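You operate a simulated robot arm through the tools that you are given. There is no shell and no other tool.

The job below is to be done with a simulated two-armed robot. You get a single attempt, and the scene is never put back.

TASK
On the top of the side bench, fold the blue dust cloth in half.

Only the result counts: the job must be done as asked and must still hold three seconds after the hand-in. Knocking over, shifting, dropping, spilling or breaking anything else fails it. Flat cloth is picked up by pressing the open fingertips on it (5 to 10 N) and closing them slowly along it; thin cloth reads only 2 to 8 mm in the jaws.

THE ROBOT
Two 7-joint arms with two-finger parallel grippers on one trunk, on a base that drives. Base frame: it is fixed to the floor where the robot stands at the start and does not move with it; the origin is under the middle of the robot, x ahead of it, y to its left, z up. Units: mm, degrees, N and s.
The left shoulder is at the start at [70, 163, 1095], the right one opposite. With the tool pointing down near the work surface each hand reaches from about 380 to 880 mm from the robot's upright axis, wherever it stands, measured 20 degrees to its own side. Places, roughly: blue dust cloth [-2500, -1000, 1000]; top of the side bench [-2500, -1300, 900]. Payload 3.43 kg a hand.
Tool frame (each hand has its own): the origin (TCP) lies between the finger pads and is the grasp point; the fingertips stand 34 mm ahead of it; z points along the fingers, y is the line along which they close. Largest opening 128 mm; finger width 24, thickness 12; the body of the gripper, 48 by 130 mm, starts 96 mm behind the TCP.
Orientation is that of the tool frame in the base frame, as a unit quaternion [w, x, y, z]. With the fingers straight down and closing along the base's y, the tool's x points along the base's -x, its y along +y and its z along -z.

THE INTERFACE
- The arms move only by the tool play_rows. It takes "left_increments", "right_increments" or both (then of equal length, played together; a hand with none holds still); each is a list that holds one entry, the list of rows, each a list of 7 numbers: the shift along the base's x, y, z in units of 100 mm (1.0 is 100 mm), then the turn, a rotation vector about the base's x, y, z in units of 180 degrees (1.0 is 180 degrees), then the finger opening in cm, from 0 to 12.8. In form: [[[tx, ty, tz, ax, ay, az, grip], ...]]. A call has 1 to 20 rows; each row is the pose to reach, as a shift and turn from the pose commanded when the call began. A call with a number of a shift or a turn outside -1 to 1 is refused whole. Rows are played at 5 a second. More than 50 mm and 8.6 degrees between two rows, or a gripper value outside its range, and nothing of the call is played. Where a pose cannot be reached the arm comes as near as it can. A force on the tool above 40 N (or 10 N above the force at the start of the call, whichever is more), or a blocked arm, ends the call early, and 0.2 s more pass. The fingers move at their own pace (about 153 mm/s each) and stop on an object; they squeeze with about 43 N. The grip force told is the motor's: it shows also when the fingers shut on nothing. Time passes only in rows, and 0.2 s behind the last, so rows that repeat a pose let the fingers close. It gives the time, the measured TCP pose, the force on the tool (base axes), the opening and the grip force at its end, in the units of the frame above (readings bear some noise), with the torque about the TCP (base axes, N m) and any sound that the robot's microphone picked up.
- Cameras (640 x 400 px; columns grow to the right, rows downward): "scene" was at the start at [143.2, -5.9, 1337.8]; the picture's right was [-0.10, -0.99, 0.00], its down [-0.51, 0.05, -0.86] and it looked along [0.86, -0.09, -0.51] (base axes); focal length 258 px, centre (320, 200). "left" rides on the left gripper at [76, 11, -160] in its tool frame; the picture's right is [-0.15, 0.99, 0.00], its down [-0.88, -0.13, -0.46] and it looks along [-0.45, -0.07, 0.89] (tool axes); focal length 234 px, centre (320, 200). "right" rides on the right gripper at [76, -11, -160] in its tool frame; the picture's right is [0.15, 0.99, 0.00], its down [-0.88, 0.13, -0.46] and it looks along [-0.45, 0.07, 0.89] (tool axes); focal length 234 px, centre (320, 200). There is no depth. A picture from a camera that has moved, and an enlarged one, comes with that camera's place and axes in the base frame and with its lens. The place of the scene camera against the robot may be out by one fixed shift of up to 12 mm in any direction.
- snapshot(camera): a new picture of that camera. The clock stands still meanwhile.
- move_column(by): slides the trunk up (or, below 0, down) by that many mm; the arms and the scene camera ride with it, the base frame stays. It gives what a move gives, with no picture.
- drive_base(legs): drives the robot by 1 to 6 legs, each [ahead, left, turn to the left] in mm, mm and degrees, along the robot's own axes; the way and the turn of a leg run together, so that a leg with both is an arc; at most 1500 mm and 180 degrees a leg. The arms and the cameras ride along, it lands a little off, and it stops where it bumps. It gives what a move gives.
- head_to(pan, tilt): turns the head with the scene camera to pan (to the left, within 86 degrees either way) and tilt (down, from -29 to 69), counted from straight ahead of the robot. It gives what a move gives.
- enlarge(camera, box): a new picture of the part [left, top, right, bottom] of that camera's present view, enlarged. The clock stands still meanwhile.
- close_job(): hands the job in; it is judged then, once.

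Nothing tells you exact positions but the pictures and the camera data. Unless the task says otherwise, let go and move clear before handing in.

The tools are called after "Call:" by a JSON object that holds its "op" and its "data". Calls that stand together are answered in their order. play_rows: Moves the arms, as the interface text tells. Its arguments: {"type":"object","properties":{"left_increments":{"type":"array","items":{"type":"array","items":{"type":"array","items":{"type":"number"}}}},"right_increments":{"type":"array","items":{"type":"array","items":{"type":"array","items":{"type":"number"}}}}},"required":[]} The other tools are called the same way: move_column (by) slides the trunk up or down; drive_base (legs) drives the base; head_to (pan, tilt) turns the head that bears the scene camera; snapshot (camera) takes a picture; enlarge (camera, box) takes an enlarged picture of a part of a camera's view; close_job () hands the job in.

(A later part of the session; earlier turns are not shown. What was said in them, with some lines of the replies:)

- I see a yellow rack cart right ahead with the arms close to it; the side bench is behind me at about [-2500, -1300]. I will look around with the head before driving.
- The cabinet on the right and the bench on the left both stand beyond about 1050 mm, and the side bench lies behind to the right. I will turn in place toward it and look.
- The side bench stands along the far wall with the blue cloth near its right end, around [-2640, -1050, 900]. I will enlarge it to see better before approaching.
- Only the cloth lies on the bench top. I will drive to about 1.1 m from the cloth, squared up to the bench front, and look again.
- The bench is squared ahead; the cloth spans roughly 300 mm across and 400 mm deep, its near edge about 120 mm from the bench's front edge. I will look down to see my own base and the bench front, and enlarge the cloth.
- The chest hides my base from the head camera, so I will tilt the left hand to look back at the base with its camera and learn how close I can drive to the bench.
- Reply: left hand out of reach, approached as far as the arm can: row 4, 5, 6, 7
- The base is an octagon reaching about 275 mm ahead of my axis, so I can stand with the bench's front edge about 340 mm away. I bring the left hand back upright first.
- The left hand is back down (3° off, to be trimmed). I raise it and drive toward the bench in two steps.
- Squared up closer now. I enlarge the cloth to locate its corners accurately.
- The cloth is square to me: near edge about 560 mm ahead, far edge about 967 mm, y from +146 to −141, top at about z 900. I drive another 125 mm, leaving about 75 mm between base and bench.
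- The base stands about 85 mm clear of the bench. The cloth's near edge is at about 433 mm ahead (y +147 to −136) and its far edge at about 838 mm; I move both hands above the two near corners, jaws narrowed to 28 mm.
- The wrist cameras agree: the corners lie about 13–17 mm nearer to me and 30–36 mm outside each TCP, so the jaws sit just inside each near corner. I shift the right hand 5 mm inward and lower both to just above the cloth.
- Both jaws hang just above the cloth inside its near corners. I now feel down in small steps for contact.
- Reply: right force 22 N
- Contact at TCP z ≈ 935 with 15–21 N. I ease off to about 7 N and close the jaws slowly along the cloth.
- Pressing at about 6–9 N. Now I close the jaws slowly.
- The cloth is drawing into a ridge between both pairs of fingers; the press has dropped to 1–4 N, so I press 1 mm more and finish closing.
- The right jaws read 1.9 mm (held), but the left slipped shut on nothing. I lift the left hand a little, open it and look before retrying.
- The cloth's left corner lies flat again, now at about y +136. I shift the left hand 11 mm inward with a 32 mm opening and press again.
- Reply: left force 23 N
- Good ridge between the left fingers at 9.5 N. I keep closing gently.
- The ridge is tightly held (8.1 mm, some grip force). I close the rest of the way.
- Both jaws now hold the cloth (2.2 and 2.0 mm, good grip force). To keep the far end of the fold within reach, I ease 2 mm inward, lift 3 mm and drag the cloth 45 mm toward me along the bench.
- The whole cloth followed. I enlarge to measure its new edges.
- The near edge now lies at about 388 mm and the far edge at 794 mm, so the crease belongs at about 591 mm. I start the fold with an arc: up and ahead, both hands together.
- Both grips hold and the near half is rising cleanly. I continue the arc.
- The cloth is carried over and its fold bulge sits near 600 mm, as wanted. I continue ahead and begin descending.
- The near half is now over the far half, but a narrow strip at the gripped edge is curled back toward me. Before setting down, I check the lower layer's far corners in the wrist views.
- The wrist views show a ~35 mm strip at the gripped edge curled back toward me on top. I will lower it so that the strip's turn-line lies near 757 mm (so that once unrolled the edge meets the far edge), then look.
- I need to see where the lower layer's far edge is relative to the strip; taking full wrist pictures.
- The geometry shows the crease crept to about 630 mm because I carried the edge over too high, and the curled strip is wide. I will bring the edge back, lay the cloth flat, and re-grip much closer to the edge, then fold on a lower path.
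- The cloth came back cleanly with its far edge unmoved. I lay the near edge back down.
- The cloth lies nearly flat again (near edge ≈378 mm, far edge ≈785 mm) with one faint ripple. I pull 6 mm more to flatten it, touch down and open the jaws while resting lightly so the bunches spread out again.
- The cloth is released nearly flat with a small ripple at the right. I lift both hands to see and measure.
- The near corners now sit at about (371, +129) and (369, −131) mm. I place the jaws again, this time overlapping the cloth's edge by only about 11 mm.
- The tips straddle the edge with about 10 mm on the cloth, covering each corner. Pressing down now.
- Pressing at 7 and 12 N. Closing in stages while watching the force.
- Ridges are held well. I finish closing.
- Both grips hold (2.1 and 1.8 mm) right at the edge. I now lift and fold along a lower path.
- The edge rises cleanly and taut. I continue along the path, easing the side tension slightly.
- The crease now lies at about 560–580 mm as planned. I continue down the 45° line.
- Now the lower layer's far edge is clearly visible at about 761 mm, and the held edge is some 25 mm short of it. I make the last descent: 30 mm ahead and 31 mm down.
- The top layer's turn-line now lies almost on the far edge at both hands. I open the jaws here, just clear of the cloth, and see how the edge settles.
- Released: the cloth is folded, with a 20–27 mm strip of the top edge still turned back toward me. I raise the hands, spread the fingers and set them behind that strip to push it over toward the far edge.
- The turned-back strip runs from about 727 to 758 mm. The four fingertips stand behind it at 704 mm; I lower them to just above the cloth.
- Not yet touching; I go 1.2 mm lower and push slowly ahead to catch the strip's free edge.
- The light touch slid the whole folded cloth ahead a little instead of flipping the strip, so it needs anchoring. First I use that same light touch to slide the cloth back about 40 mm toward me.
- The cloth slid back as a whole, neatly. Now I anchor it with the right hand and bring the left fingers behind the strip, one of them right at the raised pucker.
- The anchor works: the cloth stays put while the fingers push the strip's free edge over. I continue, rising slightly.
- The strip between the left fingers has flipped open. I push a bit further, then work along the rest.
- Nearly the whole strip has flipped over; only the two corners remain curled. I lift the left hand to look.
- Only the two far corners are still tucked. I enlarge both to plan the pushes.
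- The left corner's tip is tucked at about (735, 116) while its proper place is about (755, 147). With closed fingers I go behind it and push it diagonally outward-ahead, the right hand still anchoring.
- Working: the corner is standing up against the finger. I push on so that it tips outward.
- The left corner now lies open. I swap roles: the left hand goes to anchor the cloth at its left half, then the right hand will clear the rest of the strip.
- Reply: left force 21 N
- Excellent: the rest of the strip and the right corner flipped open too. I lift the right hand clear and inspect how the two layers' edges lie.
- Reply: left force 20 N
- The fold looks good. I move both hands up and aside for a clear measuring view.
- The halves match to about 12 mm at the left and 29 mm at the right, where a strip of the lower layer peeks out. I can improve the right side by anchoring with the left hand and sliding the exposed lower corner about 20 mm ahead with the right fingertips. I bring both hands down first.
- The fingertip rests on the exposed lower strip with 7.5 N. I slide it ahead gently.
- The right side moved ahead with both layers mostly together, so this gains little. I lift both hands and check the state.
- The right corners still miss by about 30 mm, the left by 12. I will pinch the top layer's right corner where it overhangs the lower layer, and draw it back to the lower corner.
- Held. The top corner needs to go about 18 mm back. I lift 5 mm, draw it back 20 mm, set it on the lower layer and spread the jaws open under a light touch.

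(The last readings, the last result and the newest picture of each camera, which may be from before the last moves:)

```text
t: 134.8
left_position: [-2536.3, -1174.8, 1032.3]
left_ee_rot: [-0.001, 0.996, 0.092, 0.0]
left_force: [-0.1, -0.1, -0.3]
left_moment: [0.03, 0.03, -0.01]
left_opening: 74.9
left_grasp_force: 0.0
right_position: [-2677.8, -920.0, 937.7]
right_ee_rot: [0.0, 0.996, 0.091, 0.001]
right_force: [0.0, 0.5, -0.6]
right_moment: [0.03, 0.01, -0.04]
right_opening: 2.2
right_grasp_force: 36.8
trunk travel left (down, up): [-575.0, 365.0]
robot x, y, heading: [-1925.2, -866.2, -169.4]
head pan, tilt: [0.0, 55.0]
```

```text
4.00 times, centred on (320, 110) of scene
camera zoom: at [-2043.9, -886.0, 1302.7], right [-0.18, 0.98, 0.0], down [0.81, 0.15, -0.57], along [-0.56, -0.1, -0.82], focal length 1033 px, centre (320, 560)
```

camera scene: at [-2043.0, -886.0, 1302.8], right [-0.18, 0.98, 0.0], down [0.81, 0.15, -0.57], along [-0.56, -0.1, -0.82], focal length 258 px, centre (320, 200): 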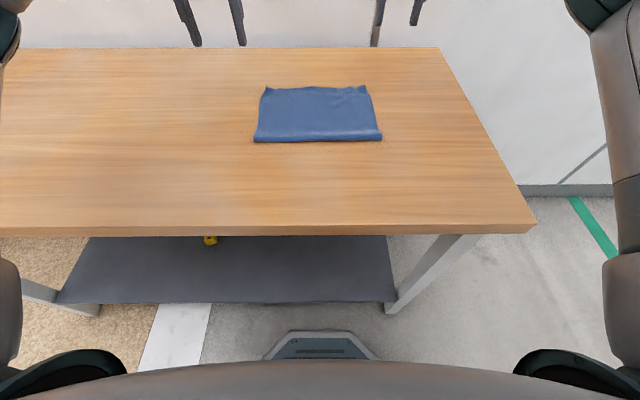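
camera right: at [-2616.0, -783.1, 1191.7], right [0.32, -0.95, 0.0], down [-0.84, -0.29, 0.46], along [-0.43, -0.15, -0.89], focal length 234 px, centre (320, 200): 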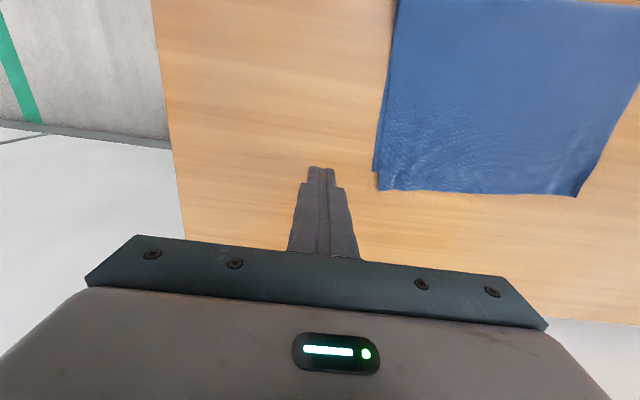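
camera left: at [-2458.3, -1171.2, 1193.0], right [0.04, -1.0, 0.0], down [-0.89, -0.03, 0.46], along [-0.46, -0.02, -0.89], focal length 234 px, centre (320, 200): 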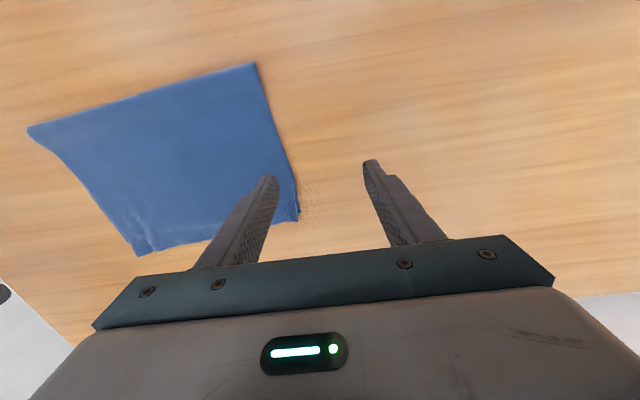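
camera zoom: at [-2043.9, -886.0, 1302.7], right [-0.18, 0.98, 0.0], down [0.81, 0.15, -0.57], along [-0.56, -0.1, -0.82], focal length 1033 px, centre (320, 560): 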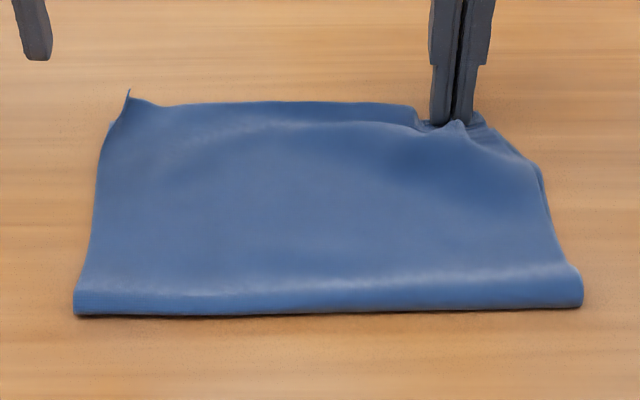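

The layers stuck together while sliding, so I lift the corner higher to peel it off the lower layer, then move it back 16 mm and lower it.

Call:
{"op": "play_rows", "data": {"right_increments": [[[0, 0, 0.15, 0, 0, 0, 0], [0.02, 0.004, 0.3, 0, 0, 0, 0], [0.05, 0.012, 0.45, 0, 0, 0, 0], [0.09, 0.025, 0.5, 0, 0, 0, 0], [0.13, 0.035, 0.5, 0, 0, 0, 0], [0.157, 0.048, 0.4, 0, 0, 0, 0], [0.157, 0.048, 0.25, 0, 0, 0, 0], [0.157, 0.048, 0.1, 0, 0, 0, 0], [0.157, 0.048, 0.02, 0, 0, 0, 0]]]}}

Call:
{"op": "enlarge", "data": {"camera": "right", "box": [220, 100, 440, 240]}}

Call:
{"op": "enlarge", "data": {"camera": "scene", "box": [240, 60, 400, 160]}}

```text
t: 136.8
left_position: [-2534.7, -1174.5, 1034.1]
left_ee_rot: [-0.001, 0.996, 0.092, -0.001]
left_force: [0.0, 0.2, 0.1]
left_moment: [0.01, -0.02, -0.03]
left_opening: 75.1
left_grasp_force: 0.0
right_position: [-2662.3, -914.4, 941.0]
right_ee_rot: [0.001, 0.996, 0.091, -0.001]
right_force: [-0.9, -0.6, 4.1]
right_moment: [0.03, 0.05, 0.04]
right_opening: 2.2
right_grasp_force: 36.7
trunk travel left (down, up): [-575.0, 365.0]
robot x, y, heading: [-1923.7, -869.6, -169.4]
head pan, tilt: [0.0, 55.0]
```

```text
2.86 times, centred on (330, 170) of right
camera zoom: at [-2589.3, -889.4, 1100.0], right [0.32, -0.95, 0.0], down [-0.84, -0.29, 0.46], along [-0.43, -0.15, -0.89], focal length 669 px, centre (291, 286)
```

zoom: 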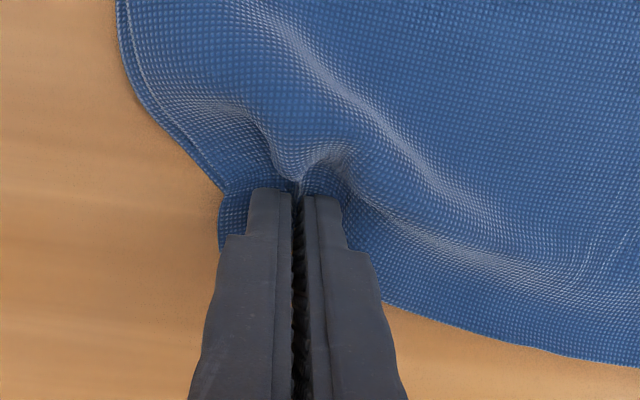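

```text
4.00 times, centred on (320, 110) of scene
camera zoom: at [-2043.3, -886.0, 1303.0], right [-0.18, 0.98, 0.0], down [0.81, 0.15, -0.57], along [-0.56, -0.1, -0.82], focal length 1033 px, centre (320, 560)
```

zoom: 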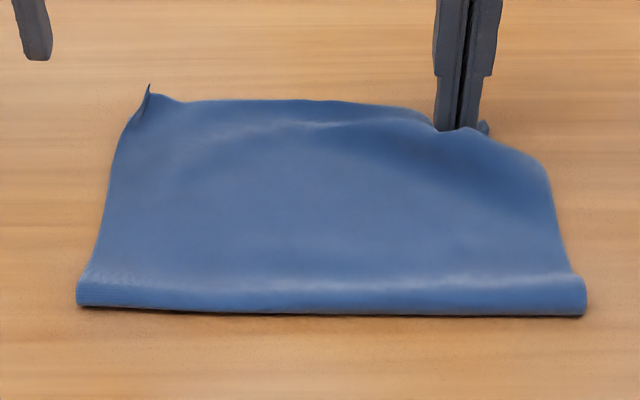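

The pinch evidently caught both layers, so the far edge is now skewed and puckered. I will straighten it: the left hand takes hold at the far-left corner by pressing, then both hands stretch the far edge outward and the right one forward again.

Call:
{"op": "play_rows", "data": {"left_increments": [[[-0.3, 0.2, 0, 0, 0, 0, 5.5], [-0.6, 0.45, 0, 0, 0, 0, 4], [-0.954, 0.709, -0.1, 0, 0, 0, 4], [-0.954, 0.709, -0.45, 0, 0, 0, 4], [-0.954, 0.709, -0.75, 0, 0, 0, 4], [-0.954, 0.709, -0.92, 0, 0, 0, 4]]]}}

Call:
{"op": "enlarge", "data": {"camera": "scene", "box": [240, 60, 400, 160]}}

Call:
{"op": "enlarge", "data": {"camera": "left", "box": [200, 110, 440, 250]}}

```text
t: 138.2
left_position: [-2632.8, -1104.5, 940.1]
left_ee_rot: [-0.001, 0.996, 0.093, 0.0]
left_force: [-0.4, 0.5, 0.0]
left_moment: [0.01, -0.04, -0.01]
left_opening: 39.9
left_grasp_force: 0.1
right_position: [-2662.6, -913.9, 939.7]
right_ee_rot: [0.0, 0.996, 0.091, 0.0]
right_force: [0.1, 0.8, 1.3]
right_moment: [0.05, 0.0, -0.01]
right_opening: 2.0
right_grasp_force: 36.5
trunk travel left (down, up): [-575.0, 365.0]
robot x, y, heading: [-1928.2, -867.0, -169.7]
head pan, tilt: [0.0, 55.0]
```

```text
4.00 times, centred on (320, 110) of scene
camera zoom: at [-2043.9, -886.4, 1302.8], right [-0.18, 0.98, 0.0], down [0.81, 0.15, -0.57], along [-0.56, -0.1, -0.82], focal length 1033 px, centre (320, 560)
```

zoom: 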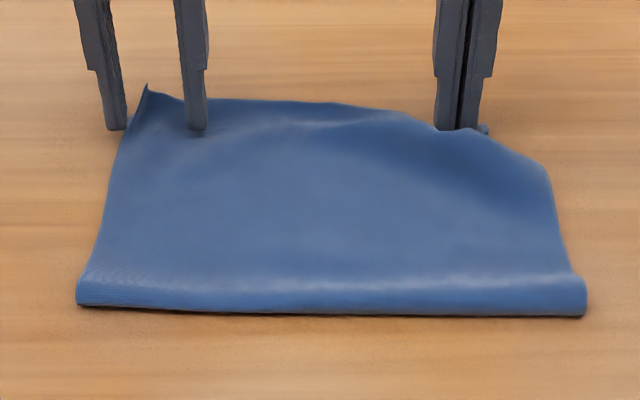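

```text
2.67 times, centred on (320, 180) of left
camera zoom: at [-2555.2, -1100.4, 1100.5], right [0.04, -1.0, 0.0], down [-0.89, -0.03, 0.46], along [-0.46, -0.02, -0.89], focal length 624 px, centre (320, 253)
```

zoom: 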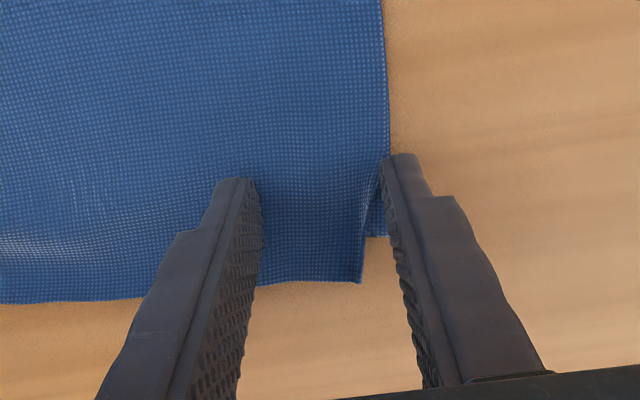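

Call:
{"op": "play_rows", "data": {"left_increments": [[[-0.018, 0.098, 0.03, 0, 0, 0, 4], [-0.036, 0.197, 0.03, 0, 0, 0, 4], [-0.036, 0.197, 0, 0, 0, 0, 4], [-0.036, 0.197, -0.02, 0, 0, 0, 4], [-0.036, 0.197, -0.035, 0, 0, 0, 4], [-0.036, 0.197, -0.035, 0, 0, 0, 4]]]}}

```text
t: 139.6
left_position: [-2635.4, -1084.0, 936.1]
left_ee_rot: [-0.001, 0.996, 0.092, -0.001]
left_force: [0.2, 0.5, 0.8]
left_moment: [-0.01, -0.01, 0.01]
left_opening: 39.8
left_grasp_force: 0.1
right_position: [-2661.8, -914.4, 939.3]
right_ee_rot: [0.001, 0.996, 0.092, 0.0]
right_force: [-1.1, -0.2, 1.0]
right_moment: [0.01, 0.04, 0.01]
right_opening: 2.0
right_grasp_force: 37.0
trunk travel left (down, up): [-575.0, 365.0]
robot x, y, heading: [-1923.7, -863.4, -169.5]
head pan, tilt: [0.0, 55.0]
```

Call:
{"op": "play_rows", "data": {"left_increments": [[[0, 0, -0.008, 0, 0, 0, 4], [0.004, -0.02, -0.008, 0, 0, 0, 4], [0.008, -0.045, -0.008, 0, 0, 0, 4], [0.013, -0.07, -0.008, 0, 0, 0, 4], [0.017, -0.092, -0.008, 0, 0, 0, 4], [0.021, -0.115, -0.008, 0, 0, 0, 4], [0.025, -0.138, -0.008, 0, 0, 0, 4]]], "right_increments": [[[0, 0, 0.01, 0, 0, 0, 0], [-0.038, 0.02, 0.01, 0, 0, 0, 0], [-0.076, 0.04, 0.01, 0, 0, 0, 0], [-0.114, 0.06, 0.01, 0, 0, 0, 0], [-0.152, 0.08, 0.01, 0, 0, 0, 0], [-0.19, 0.1, 0.01, 0, 0, 0, 0], [-0.226, 0.121, 0.01, 0, 0, 0, 0]]]}}

Call:
{"op": "enlarge", "data": {"camera": "scene", "box": [240, 60, 400, 160]}}

Call:
{"op": "enlarge", "data": {"camera": "right", "box": [220, 100, 440, 240]}}

Call:
{"op": "enlarge", "data": {"camera": "left", "box": [200, 110, 440, 250]}}

```text
t: 141.2
left_position: [-2633.4, -1097.9, 937.6]
left_ee_rot: [-0.001, 0.996, 0.093, 0.0]
left_force: [-0.4, 1.9, 2.1]
left_moment: [0.02, 0.01, 0.01]
left_opening: 39.2
left_grasp_force: 0.0
right_position: [-2685.3, -903.5, 940.1]
right_ee_rot: [0.0, 0.996, 0.092, 0.0]
right_force: [1.3, -3.3, 1.6]
right_moment: [-0.06, -0.06, -0.06]
right_opening: 2.2
right_grasp_force: 36.1
trunk travel left (down, up): [-575.0, 365.0]
robot x, y, heading: [-1928.8, -862.0, -169.2]
head pan, tilt: [0.0, 55.0]
```

```text
4.00 times, centred on (320, 110) of scene
camera zoom: at [-2043.5, -886.2, 1302.8], right [-0.18, 0.98, 0.0], down [0.81, 0.15, -0.57], along [-0.56, -0.1, -0.82], focal length 1033 px, centre (320, 560)
```

zoom: 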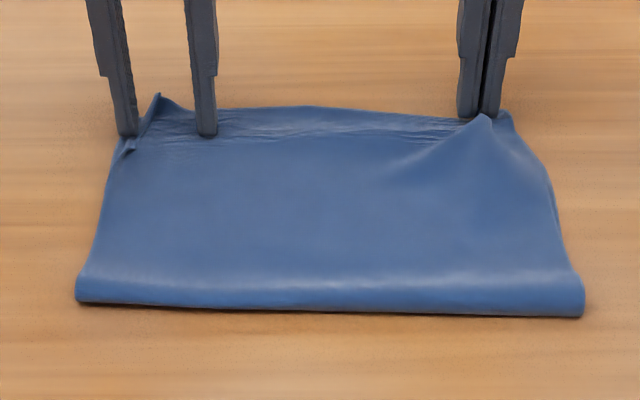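

```text
2.86 times, centred on (330, 170) of right
camera zoom: at [-2612.3, -877.4, 1100.3], right [0.33, -0.95, 0.0], down [-0.84, -0.29, 0.46], along [-0.43, -0.15, -0.89], focal length 669 px, centre (291, 286)
```

zoom: 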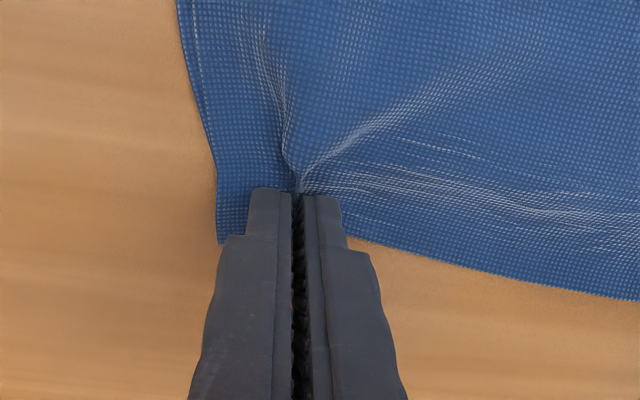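

```text
2.67 times, centred on (320, 180) of left
camera zoom: at [-2556.1, -1094.1, 1096.8], right [0.04, -1.0, 0.0], down [-0.89, -0.03, 0.46], along [-0.46, -0.02, -0.89], focal length 624 px, centre (320, 253)
```

zoom: 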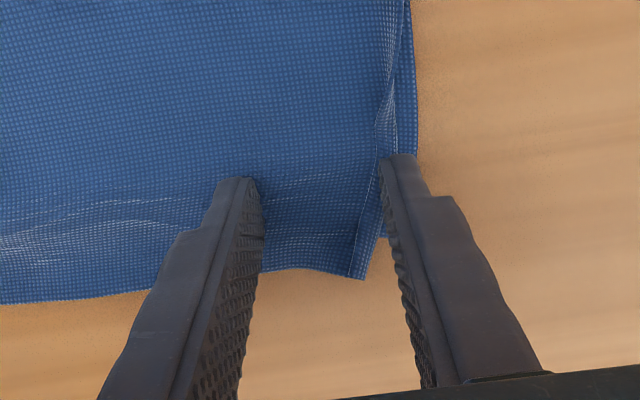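

The far edge is taut between the hands now. I set the right pinch down and open it under a light touch, then pull the left corner outward to take up the released bunch.

Call:
{"op": "play_rows", "data": {"right_increments": [[[0, 0, -0.02, 0, 0, 0, 0], [0, 0, -0.03, 0, 0, 0, 0], [0, 0, -0.03, 0, 0, 0, 0.4], [0, 0, -0.03, 0, 0, 0, 0.8], [0, 0, -0.03, 0, 0, 0, 1.2], [0, 0, -0.03, 0, 0, 0, 1.6], [0, 0, -0.03, 0, 0, 0, 2.0], [0, 0, -0.03, 0, 0, 0, 2.4], [0, 0, -0.03, 0, 0, 0, 2.8]]]}}

Call:
{"op": "enlarge", "data": {"camera": "scene", "box": [240, 60, 400, 160]}}

Call:
{"op": "enlarge", "data": {"camera": "right", "box": [220, 100, 440, 240]}}

```text
t: 143.2
left_position: [-2633.3, -1098.1, 937.0]
left_ee_rot: [-0.001, 0.996, 0.092, 0.0]
left_force: [0.5, -0.6, 2.3]
left_moment: [-0.05, -0.06, 0.03]
left_opening: 39.6
left_grasp_force: 0.1
right_position: [-2683.8, -902.5, 937.2]
right_ee_rot: [0.0, 0.996, 0.092, 0.0]
right_force: [-0.5, -0.1, 0.0]
right_moment: [-0.02, 0.01, 0.0]
right_opening: 28.3
right_grasp_force: 0.0
trunk travel left (down, up): [-575.0, 365.0]
robot x, y, heading: [-1930.7, -866.2, -169.4]
head pan, tilt: [0.0, 55.0]
```

```text
4.00 times, centred on (320, 110) of scene
camera zoom: at [-2043.7, -886.0, 1302.8], right [-0.18, 0.98, 0.0], down [0.81, 0.15, -0.57], along [-0.56, -0.1, -0.82], focal length 1033 px, centre (320, 560)
```

zoom: 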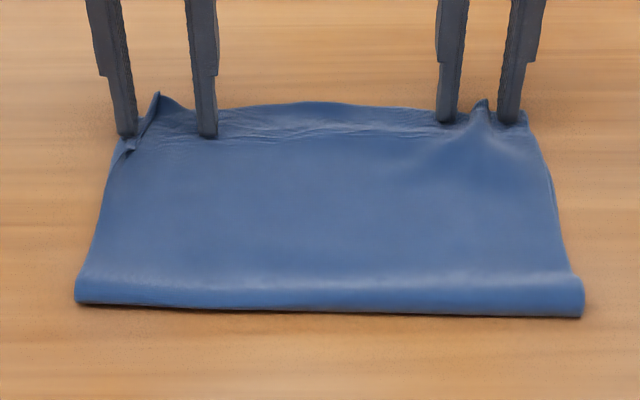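

```text
2.86 times, centred on (330, 170) of right
camera zoom: at [-2612.4, -877.3, 1097.2], right [0.32, -0.95, 0.0], down [-0.84, -0.29, 0.46], along [-0.43, -0.15, -0.89], focal length 669 px, centre (291, 286)
```

zoom: 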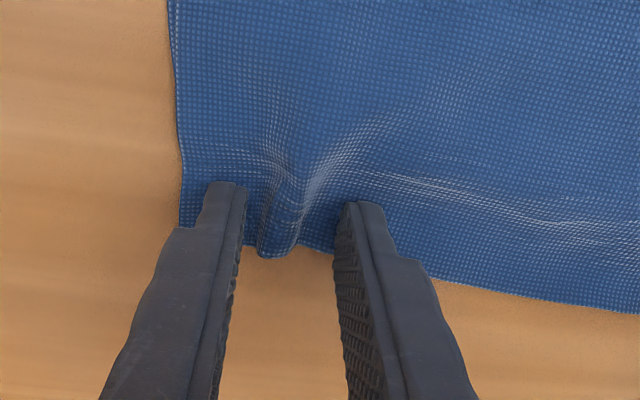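

Call:
{"op": "play_rows", "data": {"left_increments": [[[0, 0, 0.1, 0, 0, 0, 4], [0, 0, 0.4, 0, 0, 0, 4], [0.05, -0.3, 0.7, 0, 0, 0, 4], [0.1, -0.6, 0.9, 0, 0, 0, 4]]], "right_increments": [[[0, 0, 0.1, 0, 0, 0, 2.8], [0, 0, 0.4, 0, 0, 0, 2.8], [-0.05, 0.3, 0.7, 0, 0, 0, 2.8], [-0.1, 0.6, 0.9, 0, 0, 0, 2.8]]]}}

Call:
{"op": "enlarge", "data": {"camera": "scene", "box": [240, 60, 400, 160]}}

Call:
{"op": "enlarge", "data": {"camera": "left", "box": [160, 90, 360, 230]}}

Call:
{"op": "enlarge", "data": {"camera": "right", "box": [300, 90, 540, 230]}}

```text
t: 144.2
left_position: [-2623.6, -1158.0, 1029.0]
left_ee_rot: [-0.001, 0.996, 0.092, -0.001]
left_force: [0.5, 0.6, 1.0]
left_moment: [0.04, 0.06, 0.01]
left_opening: 39.6
left_grasp_force: 0.1
right_position: [-2693.7, -843.0, 1029.0]
right_ee_rot: [0.0, 0.996, 0.093, 0.0]
right_force: [-0.1, -0.5, 1.3]
right_moment: [-0.01, 0.03, -0.01]
right_opening: 28.0
right_grasp_force: 0.0
trunk travel left (down, up): [-575.0, 365.0]
robot x, y, heading: [-1929.3, -866.8, -169.4]
head pan, tilt: [0.0, 55.0]
```

```text
4.00 times, centred on (320, 110) of scene
camera zoom: at [-2043.0, -885.9, 1302.8], right [-0.18, 0.98, 0.0], down [0.81, 0.15, -0.57], along [-0.56, -0.1, -0.82], focal length 1033 px, centre (320, 560)
```

zoom: 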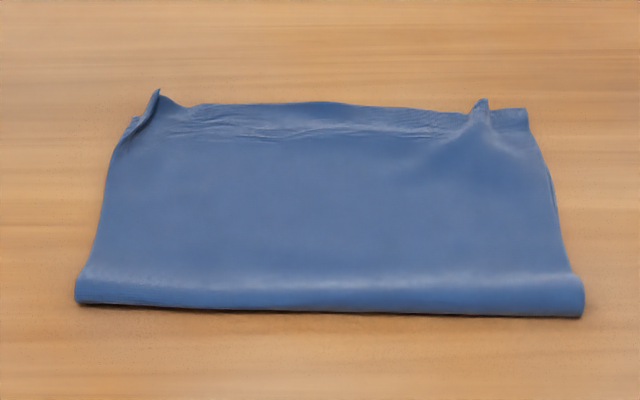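

```text
2.86 times, centred on (260, 160) of left
camera zoom: at [-2545.9, -1153.2, 1187.5], right [0.04, -1.0, 0.0], down [-0.89, -0.03, 0.46], along [-0.46, -0.02, -0.89], focal length 669 px, centre (491, 314)
```

zoom: 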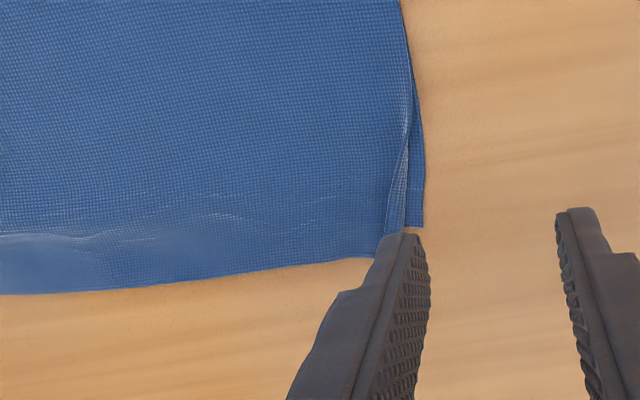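

```text
2.67 times, centred on (420, 160) of right
camera zoom: at [-2621.7, -818.1, 1188.4], right [0.33, -0.95, 0.0], down [-0.84, -0.29, 0.46], along [-0.43, -0.15, -0.89], focal length 624 px, centre (53, 307)
```

zoom: 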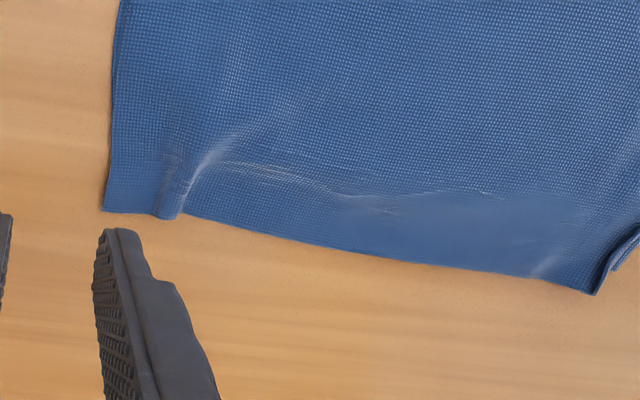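

The right sides now coincide; a small pucker remains at the right and the top's left edge is slightly rolled in. I hold the right corner down and draw the left part outward to take the pucker out.

Call:
{"op": "play_rows", "data": {"left_increments": [[[-0.07, 0.28, 0, 0, 0, 0, 4], [-0.15, 0.55, 0, 0, 0, 0, 4], [-0.22, 0.824, -0.1, 0, 0, 0, 4], [-0.22, 0.824, -0.4, 0, 0, 0, 4], [-0.22, 0.824, -0.7, 0, 0, 0, 4], [-0.22, 0.824, -0.88, 0, 0, 0, 4], [-0.22, 0.824, -0.91, 0, 0, 0, 4]]], "right_increments": [[[0.03, -0.13, 0, 0, 0, 0, 1], [0.06, -0.27, 0, 0, 0, 0, 0], [0.095, -0.405, -0.1, 0, 0, 0, 0], [0.095, -0.405, -0.4, 0, 0, 0, 0], [0.095, -0.405, -0.7, 0, 0, 0, 0], [0.095, -0.405, -0.88, 0, 0, 0, 0], [0.095, -0.405, -0.91, 0, 0, 0, 0]]]}}

Call:
{"op": "enlarge", "data": {"camera": "scene", "box": [240, 60, 400, 160]}}

```text
t: 145.8
left_position: [-2645.5, -1074.6, 936.5]
left_ee_rot: [-0.001, 0.996, 0.092, -0.001]
left_force: [-0.1, -0.5, 1.9]
left_moment: [-0.01, 0.04, -0.06]
left_opening: 39.8
left_grasp_force: 0.1
right_position: [-2684.1, -883.3, 936.1]
right_ee_rot: [0.001, 0.996, 0.091, 0.0]
right_force: [0.5, -0.2, 0.5]
right_moment: [0.01, 0.0, 0.04]
right_opening: 0.1
right_grasp_force: 33.5
trunk travel left (down, up): [-575.0, 365.0]
robot x, y, heading: [-1928.8, -867.7, -169.5]
head pan, tilt: [0.0, 55.0]
```

```text
4.00 times, centred on (320, 110) of scene
camera zoom: at [-2043.5, -885.9, 1302.9], right [-0.18, 0.98, 0.0], down [0.81, 0.15, -0.57], along [-0.56, -0.1, -0.82], focal length 1033 px, centre (320, 560)
```

zoom: 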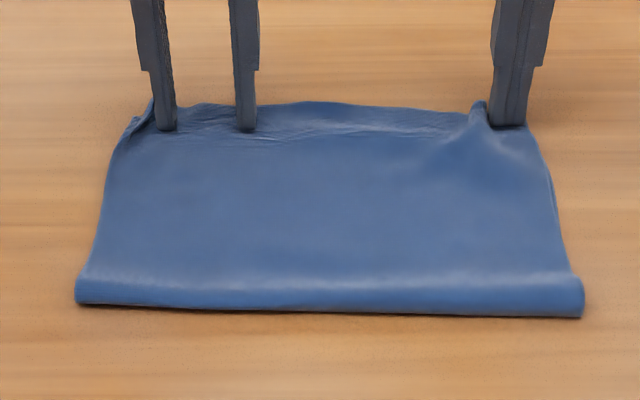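

Call:
{"op": "play_rows", "data": {"left_increments": [[[0, 0, -0.003, 0, 0, 0, 4], [0, 0, -0.004, 0, 0, 0, 4], [0.005, -0.03, -0.004, 0, 0, 0, 4], [0.011, -0.059, -0.004, 0, 0, 0, 4], [0.016, -0.089, -0.004, 0, 0, 0, 4], [0.022, -0.118, -0.004, 0, 0, 0, 4], [0.027, -0.148, -0.004, 0, 0, 0, 4], [0.033, -0.177, -0.004, 0, 0, 0, 4]]], "right_increments": [[[0, 0, -0.007, 0, 0, 0, 0], [0, 0, -0.013, 0, 0, 0, 0], [0, 0, -0.013, 0, 0, 0, 0], [0, 0, -0.013, 0, 0, 0, 0], [0, 0, -0.013, 0, 0, 0, 0], [0, 0, -0.013, 0, 0, 0, 0], [0, 0, -0.013, 0, 0, 0, 0], [0, 0, -0.013, 0, 0, 0, 0]]]}}

Call:
{"op": "enlarge", "data": {"camera": "scene", "box": [240, 60, 400, 160]}}

Call:
{"op": "enlarge", "data": {"camera": "left", "box": [200, 110, 440, 250]}}

Call:
{"op": "enlarge", "data": {"camera": "right", "box": [220, 100, 440, 240]}}

```text
t: 147.6
left_position: [-2641.9, -1092.4, 935.9]
left_ee_rot: [-0.001, 0.996, 0.092, -0.001]
left_force: [-0.9, 1.9, 1.0]
left_moment: [0.06, -0.01, 0.0]
left_opening: 39.8
left_grasp_force: 0.0
right_position: [-2685.7, -883.1, 935.7]
right_ee_rot: [0.0, 0.996, 0.091, 0.0]
right_force: [-2.0, -0.4, 9.7]
right_moment: [0.02, 0.02, 0.02]
right_opening: 0.1
right_grasp_force: 33.0
trunk travel left (down, up): [-575.0, 365.0]
robot x, y, heading: [-1923.7, -869.6, -169.6]
head pan, tilt: [0.0, 55.0]
```

```text
4.00 times, centred on (320, 110) of scene
camera zoom: at [-2042.9, -886.0, 1302.9], right [-0.18, 0.98, 0.0], down [0.81, 0.15, -0.57], along [-0.56, -0.1, -0.82], focal length 1033 px, centre (320, 560)
```

zoom: 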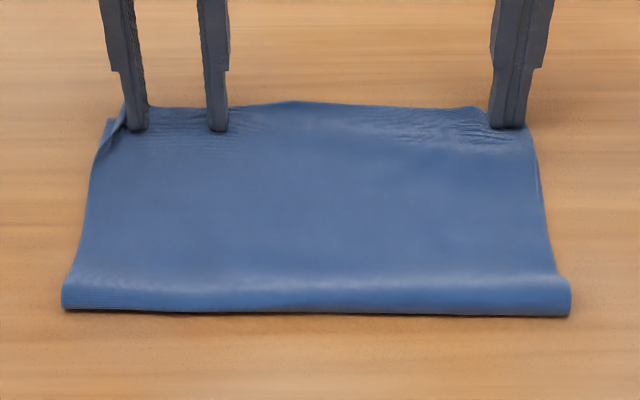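

```text
2.67 times, centred on (320, 180) of left
camera zoom: at [-2564.5, -1089.1, 1096.0], right [0.04, -1.0, 0.0], down [-0.89, -0.03, 0.46], along [-0.46, -0.02, -0.89], focal length 624 px, centre (320, 253)
```

zoom: 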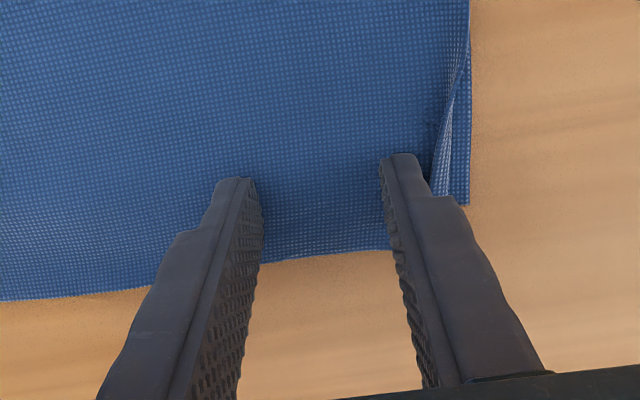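

```text
2.86 times, centred on (330, 170) of right
camera zoom: at [-2612.1, -857.7, 1095.7], right [0.32, -0.95, 0.0], down [-0.84, -0.29, 0.46], along [-0.43, -0.15, -0.89], focal length 669 px, centre (291, 286)
```

zoom: 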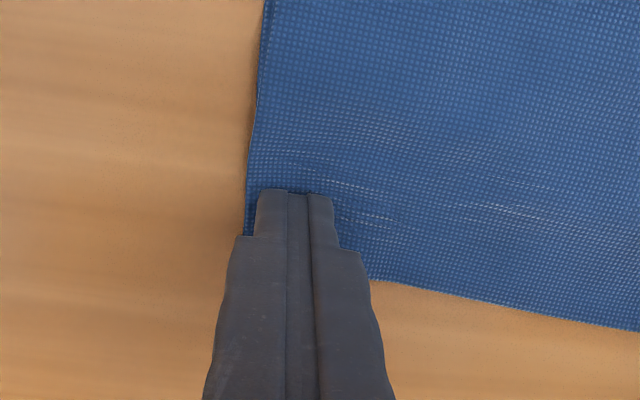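

The pucker is gone and the far edge lies straight. I lift the left hand to look at the rolled-in left corner, keeping the right hand as anchor.

Call:
{"op": "play_rows", "data": {"left_increments": [[[0, 0, 0.1, 0, 0, 0, 4], [0, 0, 0.35, 0, 0, 0, 2], [-0.02, 0.1, 0.6, 0, 0, 0, 0], [-0.1, 0.3, 0.7, 0, 0, 0, 0]]]}}

Call:
{"op": "enlarge", "data": {"camera": "left", "box": [300, 70, 440, 180]}}

Call:
{"op": "enlarge", "data": {"camera": "scene", "box": [250, 75, 330, 125]}}

```text
t: 148.6
left_position: [-2651.2, -1061.9, 1008.1]
left_ee_rot: [0.0, 0.996, 0.091, 0.0]
left_force: [0.3, -0.3, 0.4]
left_moment: [-0.04, -0.01, 0.01]
left_opening: 0.1
left_grasp_force: 32.9
right_position: [-2684.3, -882.7, 936.1]
right_ee_rot: [0.001, 0.996, 0.092, 0.0]
right_force: [-0.8, 0.0, 9.9]
right_moment: [0.04, -0.07, 0.0]
right_opening: 0.1
right_grasp_force: 33.1
trunk travel left (down, up): [-575.0, 365.0]
robot x, y, heading: [-1926.3, -868.7, -169.8]
head pan, tilt: [0.0, 55.0]
```

```text
3.64 times, centred on (370, 125) of left
camera zoom: at [-2574.3, -1058.0, 1167.4], right [0.04, -1.0, 0.0], down [-0.89, -0.03, 0.46], along [-0.46, -0.02, -0.89], focal length 852 px, centre (138, 473)
```

zoom: 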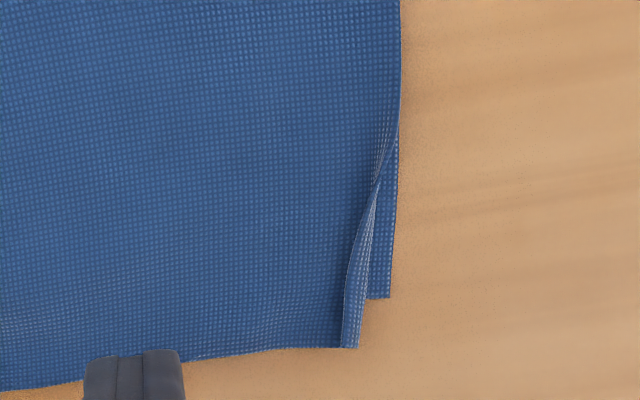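

```text
8.00 times, centred on (290, 100) of scene
camera zoom: at [-2042.9, -885.1, 1302.9], right [-0.18, 0.98, 0.0], down [0.81, 0.15, -0.57], along [-0.56, -0.1, -0.82], focal length 2066 px, centre (560, 1000)
```

zoom: 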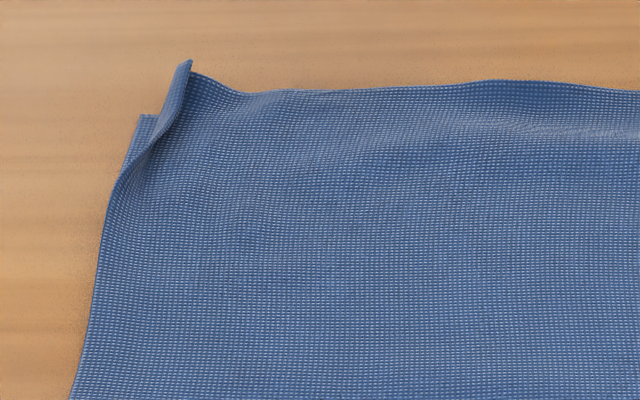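

The corner's lip just stands upright; I push it outward with closed fingers.

Call:
{"op": "play_rows", "data": {"left_increments": [[[0, -0.2, 0, 0, 0, 0, 0], [0, -0.37, -0.1, 0, 0, 0, 0], [0, -0.37, -0.4, 0, 0, 0, 0], [0, -0.37, -0.6, 0, 0, 0, 0], [0, -0.37, -0.685, 0, 0, 0, 0], [0.005, -0.42, -0.685, 0, 0, 0, 0], [0.012, -0.47, -0.685, 0, 0, 0, 0], [0.02, -0.52, -0.685, 0, 0, 0, 0], [0.03, -0.57, -0.68, 0, 0, 0, 0], [0.035, -0.62, -0.675, 0, 0, 0, 0], [0.04, -0.67, -0.67, 0, 0, 0, 0], [0.05, -0.72, -0.665, 0, 0, 0, 0], [0.055, -0.77, -0.655, 0, 0, 0, 0], [0.06, -0.82, -0.645, 0, 0, 0, 0]]]}}

Call:
{"op": "enlarge", "data": {"camera": "left", "box": [200, 90, 420, 230]}}

Call:
{"op": "enlarge", "data": {"camera": "scene", "box": [240, 60, 400, 160]}}

```text
t: 151.6
left_position: [-2644.3, -1145.6, 941.4]
left_ee_rot: [0.0, 0.996, 0.093, -0.001]
left_force: [0.7, -0.1, -0.5]
left_moment: [0.0, -0.02, 0.01]
left_opening: 0.1
left_grasp_force: 33.1
right_position: [-2685.0, -883.4, 935.6]
right_ee_rot: [0.0, 0.996, 0.091, -0.001]
right_force: [-1.0, 0.3, 11.0]
right_moment: [0.05, -0.07, 0.0]
right_opening: 0.1
right_grasp_force: 33.1
trunk travel left (down, up): [-575.0, 365.0]
robot x, y, heading: [-1923.6, -866.2, -169.6]
head pan, tilt: [0.0, 55.0]
```

```text
2.86 times, centred on (310, 160) of left
camera zoom: at [-2568.0, -1141.9, 1101.2], right [0.04, -1.0, 0.0], down [-0.89, -0.03, 0.46], along [-0.46, -0.02, -0.89], focal length 669 px, centre (349, 314)
```

zoom: 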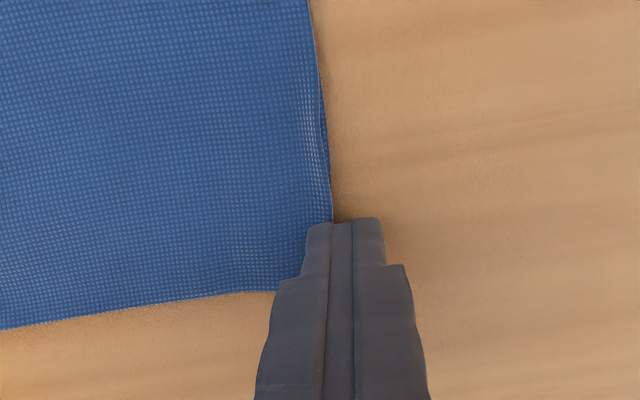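

```text
4.00 times, centred on (320, 110) of scene
camera zoom: at [-2042.7, -886.2, 1302.9], right [-0.18, 0.98, 0.0], down [0.81, 0.15, -0.57], along [-0.56, -0.1, -0.82], focal length 1033 px, centre (320, 560)
```

zoom: 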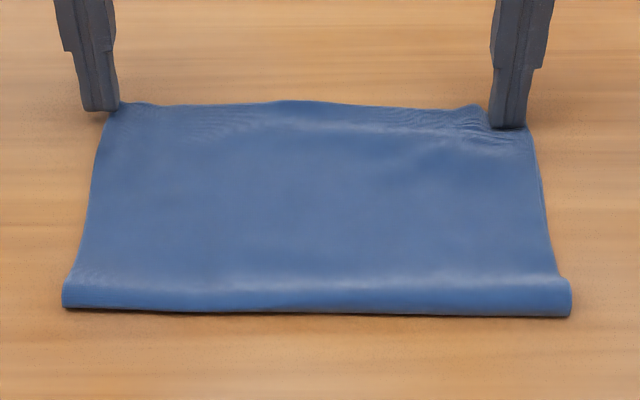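

The corner is out and the shape is a neat rectangle now. I clear both hands up and aside and inspect.

Call:
{"op": "play_rows", "data": {"left_increments": [[[0.01, -0.06, 0.02, 0, 0, 0, 0], [0.02, -0.12, 0.08, 0, 0, 0, 0], [0.04, -0.2, 0.3, 0, 0, 0, 0], [0.08, -0.4, 0.6, 0, 0, 0, 0], [0.12, -0.6, 0.9, 0, 0, 0, 0]]], "right_increments": [[[0, 0, 0.05, 0, 0, 0, 0], [0, 0, 0.2, 0, 0, 0, 0], [0, 0, 0.4, 0, 0, 0, 0], [-0.04, 0.3, 0.65, 0, 0, 0, 0], [-0.09, 0.6, 0.9, 0, 0, 0, 0]]]}}

Call:
{"op": "enlarge", "data": {"camera": "scene", "box": [240, 60, 400, 160]}}

Call:
{"op": "enlarge", "data": {"camera": "left", "box": [140, 60, 360, 230]}}

Call:
{"op": "enlarge", "data": {"camera": "right", "box": [300, 60, 560, 230]}}

```text
t: 152.8
left_position: [-2632.1, -1204.3, 1030.9]
left_ee_rot: [-0.001, 0.996, 0.09, -0.001]
left_force: [0.4, 0.0, -0.5]
left_moment: [-0.01, 0.03, 0.02]
left_opening: 0.2
left_grasp_force: 33.5
right_position: [-2693.8, -823.7, 1026.5]
right_ee_rot: [0.0, 0.996, 0.092, 0.0]
right_force: [0.0, -0.8, 1.1]
right_moment: [0.04, 0.03, -0.01]
right_opening: 0.0
right_grasp_force: 32.7
trunk travel left (down, up): [-575.0, 365.0]
robot x, y, heading: [-1926.6, -864.4, -169.7]
head pan, tilt: [0.0, 55.0]
```

```text
4.00 times, centred on (320, 110) of scene
camera zoom: at [-2042.6, -885.6, 1302.8], right [-0.18, 0.98, 0.0], down [0.81, 0.15, -0.57], along [-0.56, -0.1, -0.82], focal length 1033 px, centre (320, 560)
```

zoom: 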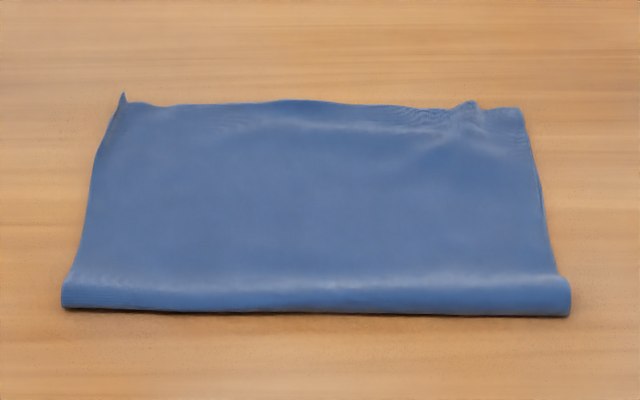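

```text
2.35 times, centred on (250, 145) of left
camera zoom: at [-2555.3, -1200.8, 1191.5], right [0.04, -1.0, 0.0], down [-0.89, -0.03, 0.46], along [-0.46, -0.02, -0.89], focal length 551 px, centre (485, 329)
```

zoom: 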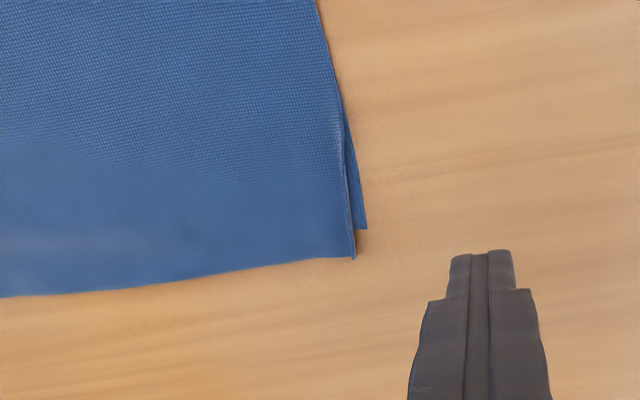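

```text
2.35 times, centred on (430, 145) of right
camera zoom: at [-2620.6, -798.8, 1186.0], right [0.33, -0.95, 0.0], down [-0.84, -0.29, 0.46], along [-0.43, -0.15, -0.89], focal length 551 px, centre (61, 329)
```

zoom: 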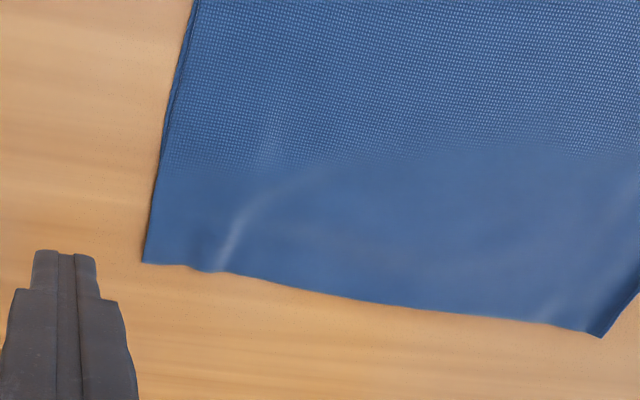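

The cloth is folded in half, with corner pairs matching to roughly 15–20 mm and the far edge straight. I raise the hands well clear and take a final look.

Call:
{"op": "play_rows", "data": {"left_increments": [[[0.1, -0.1, 0.3, 0, 0, 0, 2], [0.3, -0.2, 0.6, 0, 0, 0, 4], [0.5, -0.3, 0.9, 0, 0, 0, 4], [0.5, -0.3, 0.9, 0, 0, 0, 4]]], "right_increments": [[[0.1, 0.1, 0.3, 0, 0, 0, 2], [0.3, 0.2, 0.6, 0, 0, 0, 4], [0.5, 0.3, 0.9, 0, 0, 0, 4], [0.5, 0.3, 0.9, 0, 0, 0, 4]]]}}

Call:
{"op": "snapshot", "data": {"camera": "scene"}}

Call:
{"op": "enlarge", "data": {"camera": "scene", "box": [240, 60, 400, 160]}}

```text
t: 153.8
left_position: [-2584.5, -1235.2, 1121.0]
left_ee_rot: [-0.001, 0.996, 0.092, 0.001]
left_force: [-0.5, -0.4, -0.5]
left_moment: [0.0, -0.03, -0.01]
left_opening: 40.0
left_grasp_force: 0.0
right_position: [-2645.5, -794.5, 1114.4]
right_ee_rot: [0.0, 0.996, 0.092, 0.0]
right_force: [-0.3, 0.6, -0.3]
right_moment: [-0.02, -0.01, 0.02]
right_opening: 39.6
right_grasp_force: 0.0
trunk travel left (down, up): [-575.0, 365.0]
robot x, y, heading: [-1927.9, -863.5, -169.5]
head pan, tilt: [0.0, 55.0]
```

```text
taken
camera scene: at [-2045.1, -886.1, 1302.6], right [-0.18, 0.98, 0.0], down [0.81, 0.15, -0.57], along [-0.56, -0.1, -0.82], focal length 258 px, centre (320, 200)
```

scene: 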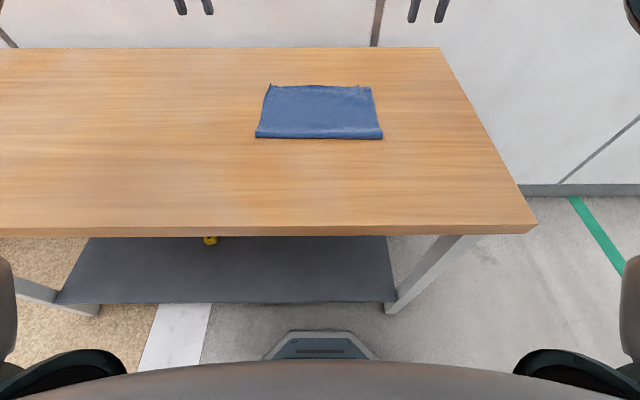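

```text
4.00 times, centred on (320, 110) of scene
camera zoom: at [-2045.1, -886.1, 1302.6], right [-0.18, 0.98, 0.0], down [0.81, 0.15, -0.57], along [-0.56, -0.1, -0.82], focal length 1033 px, centre (320, 560)
```

zoom: 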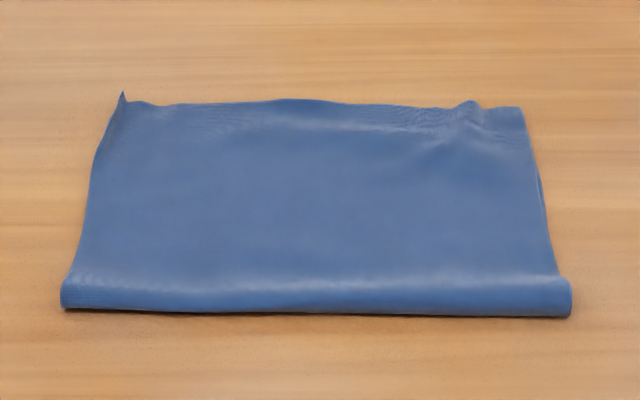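

The blue cloth lies folded in half, flat and stable on the bench top. Both hands are empty and well clear, and nothing else has been disturbed, so I hand the job in.

Call:
{"op": "close_job", "data": {}}

```text
The job is handed in.
```

The blue dust cloth is folded in half on the side bench, and I have handed the job in. Both hands were empty and clear of it before I did.

- **Fold:** I brought the near edge over onto the far edge. The left-hand corners match to about 17 mm. On the right, the lower corner is hidden under the top layer; I put that mismatch at no more than about 20 mm.
- **Finish:** the crease is a loose roll rather than pressed flat. The far-left corner still has a small raised tip, and there is a slight pucker near the right end of the far edge.
- **Position:** the cloth was pulled about 45 mm toward the front of the bench before folding, then nudged about as the layers were lined up. It is still well on the top.
- **Surroundings:** the base stopped about 85 mm short of the bench. I saw nothing else moved or knocked.
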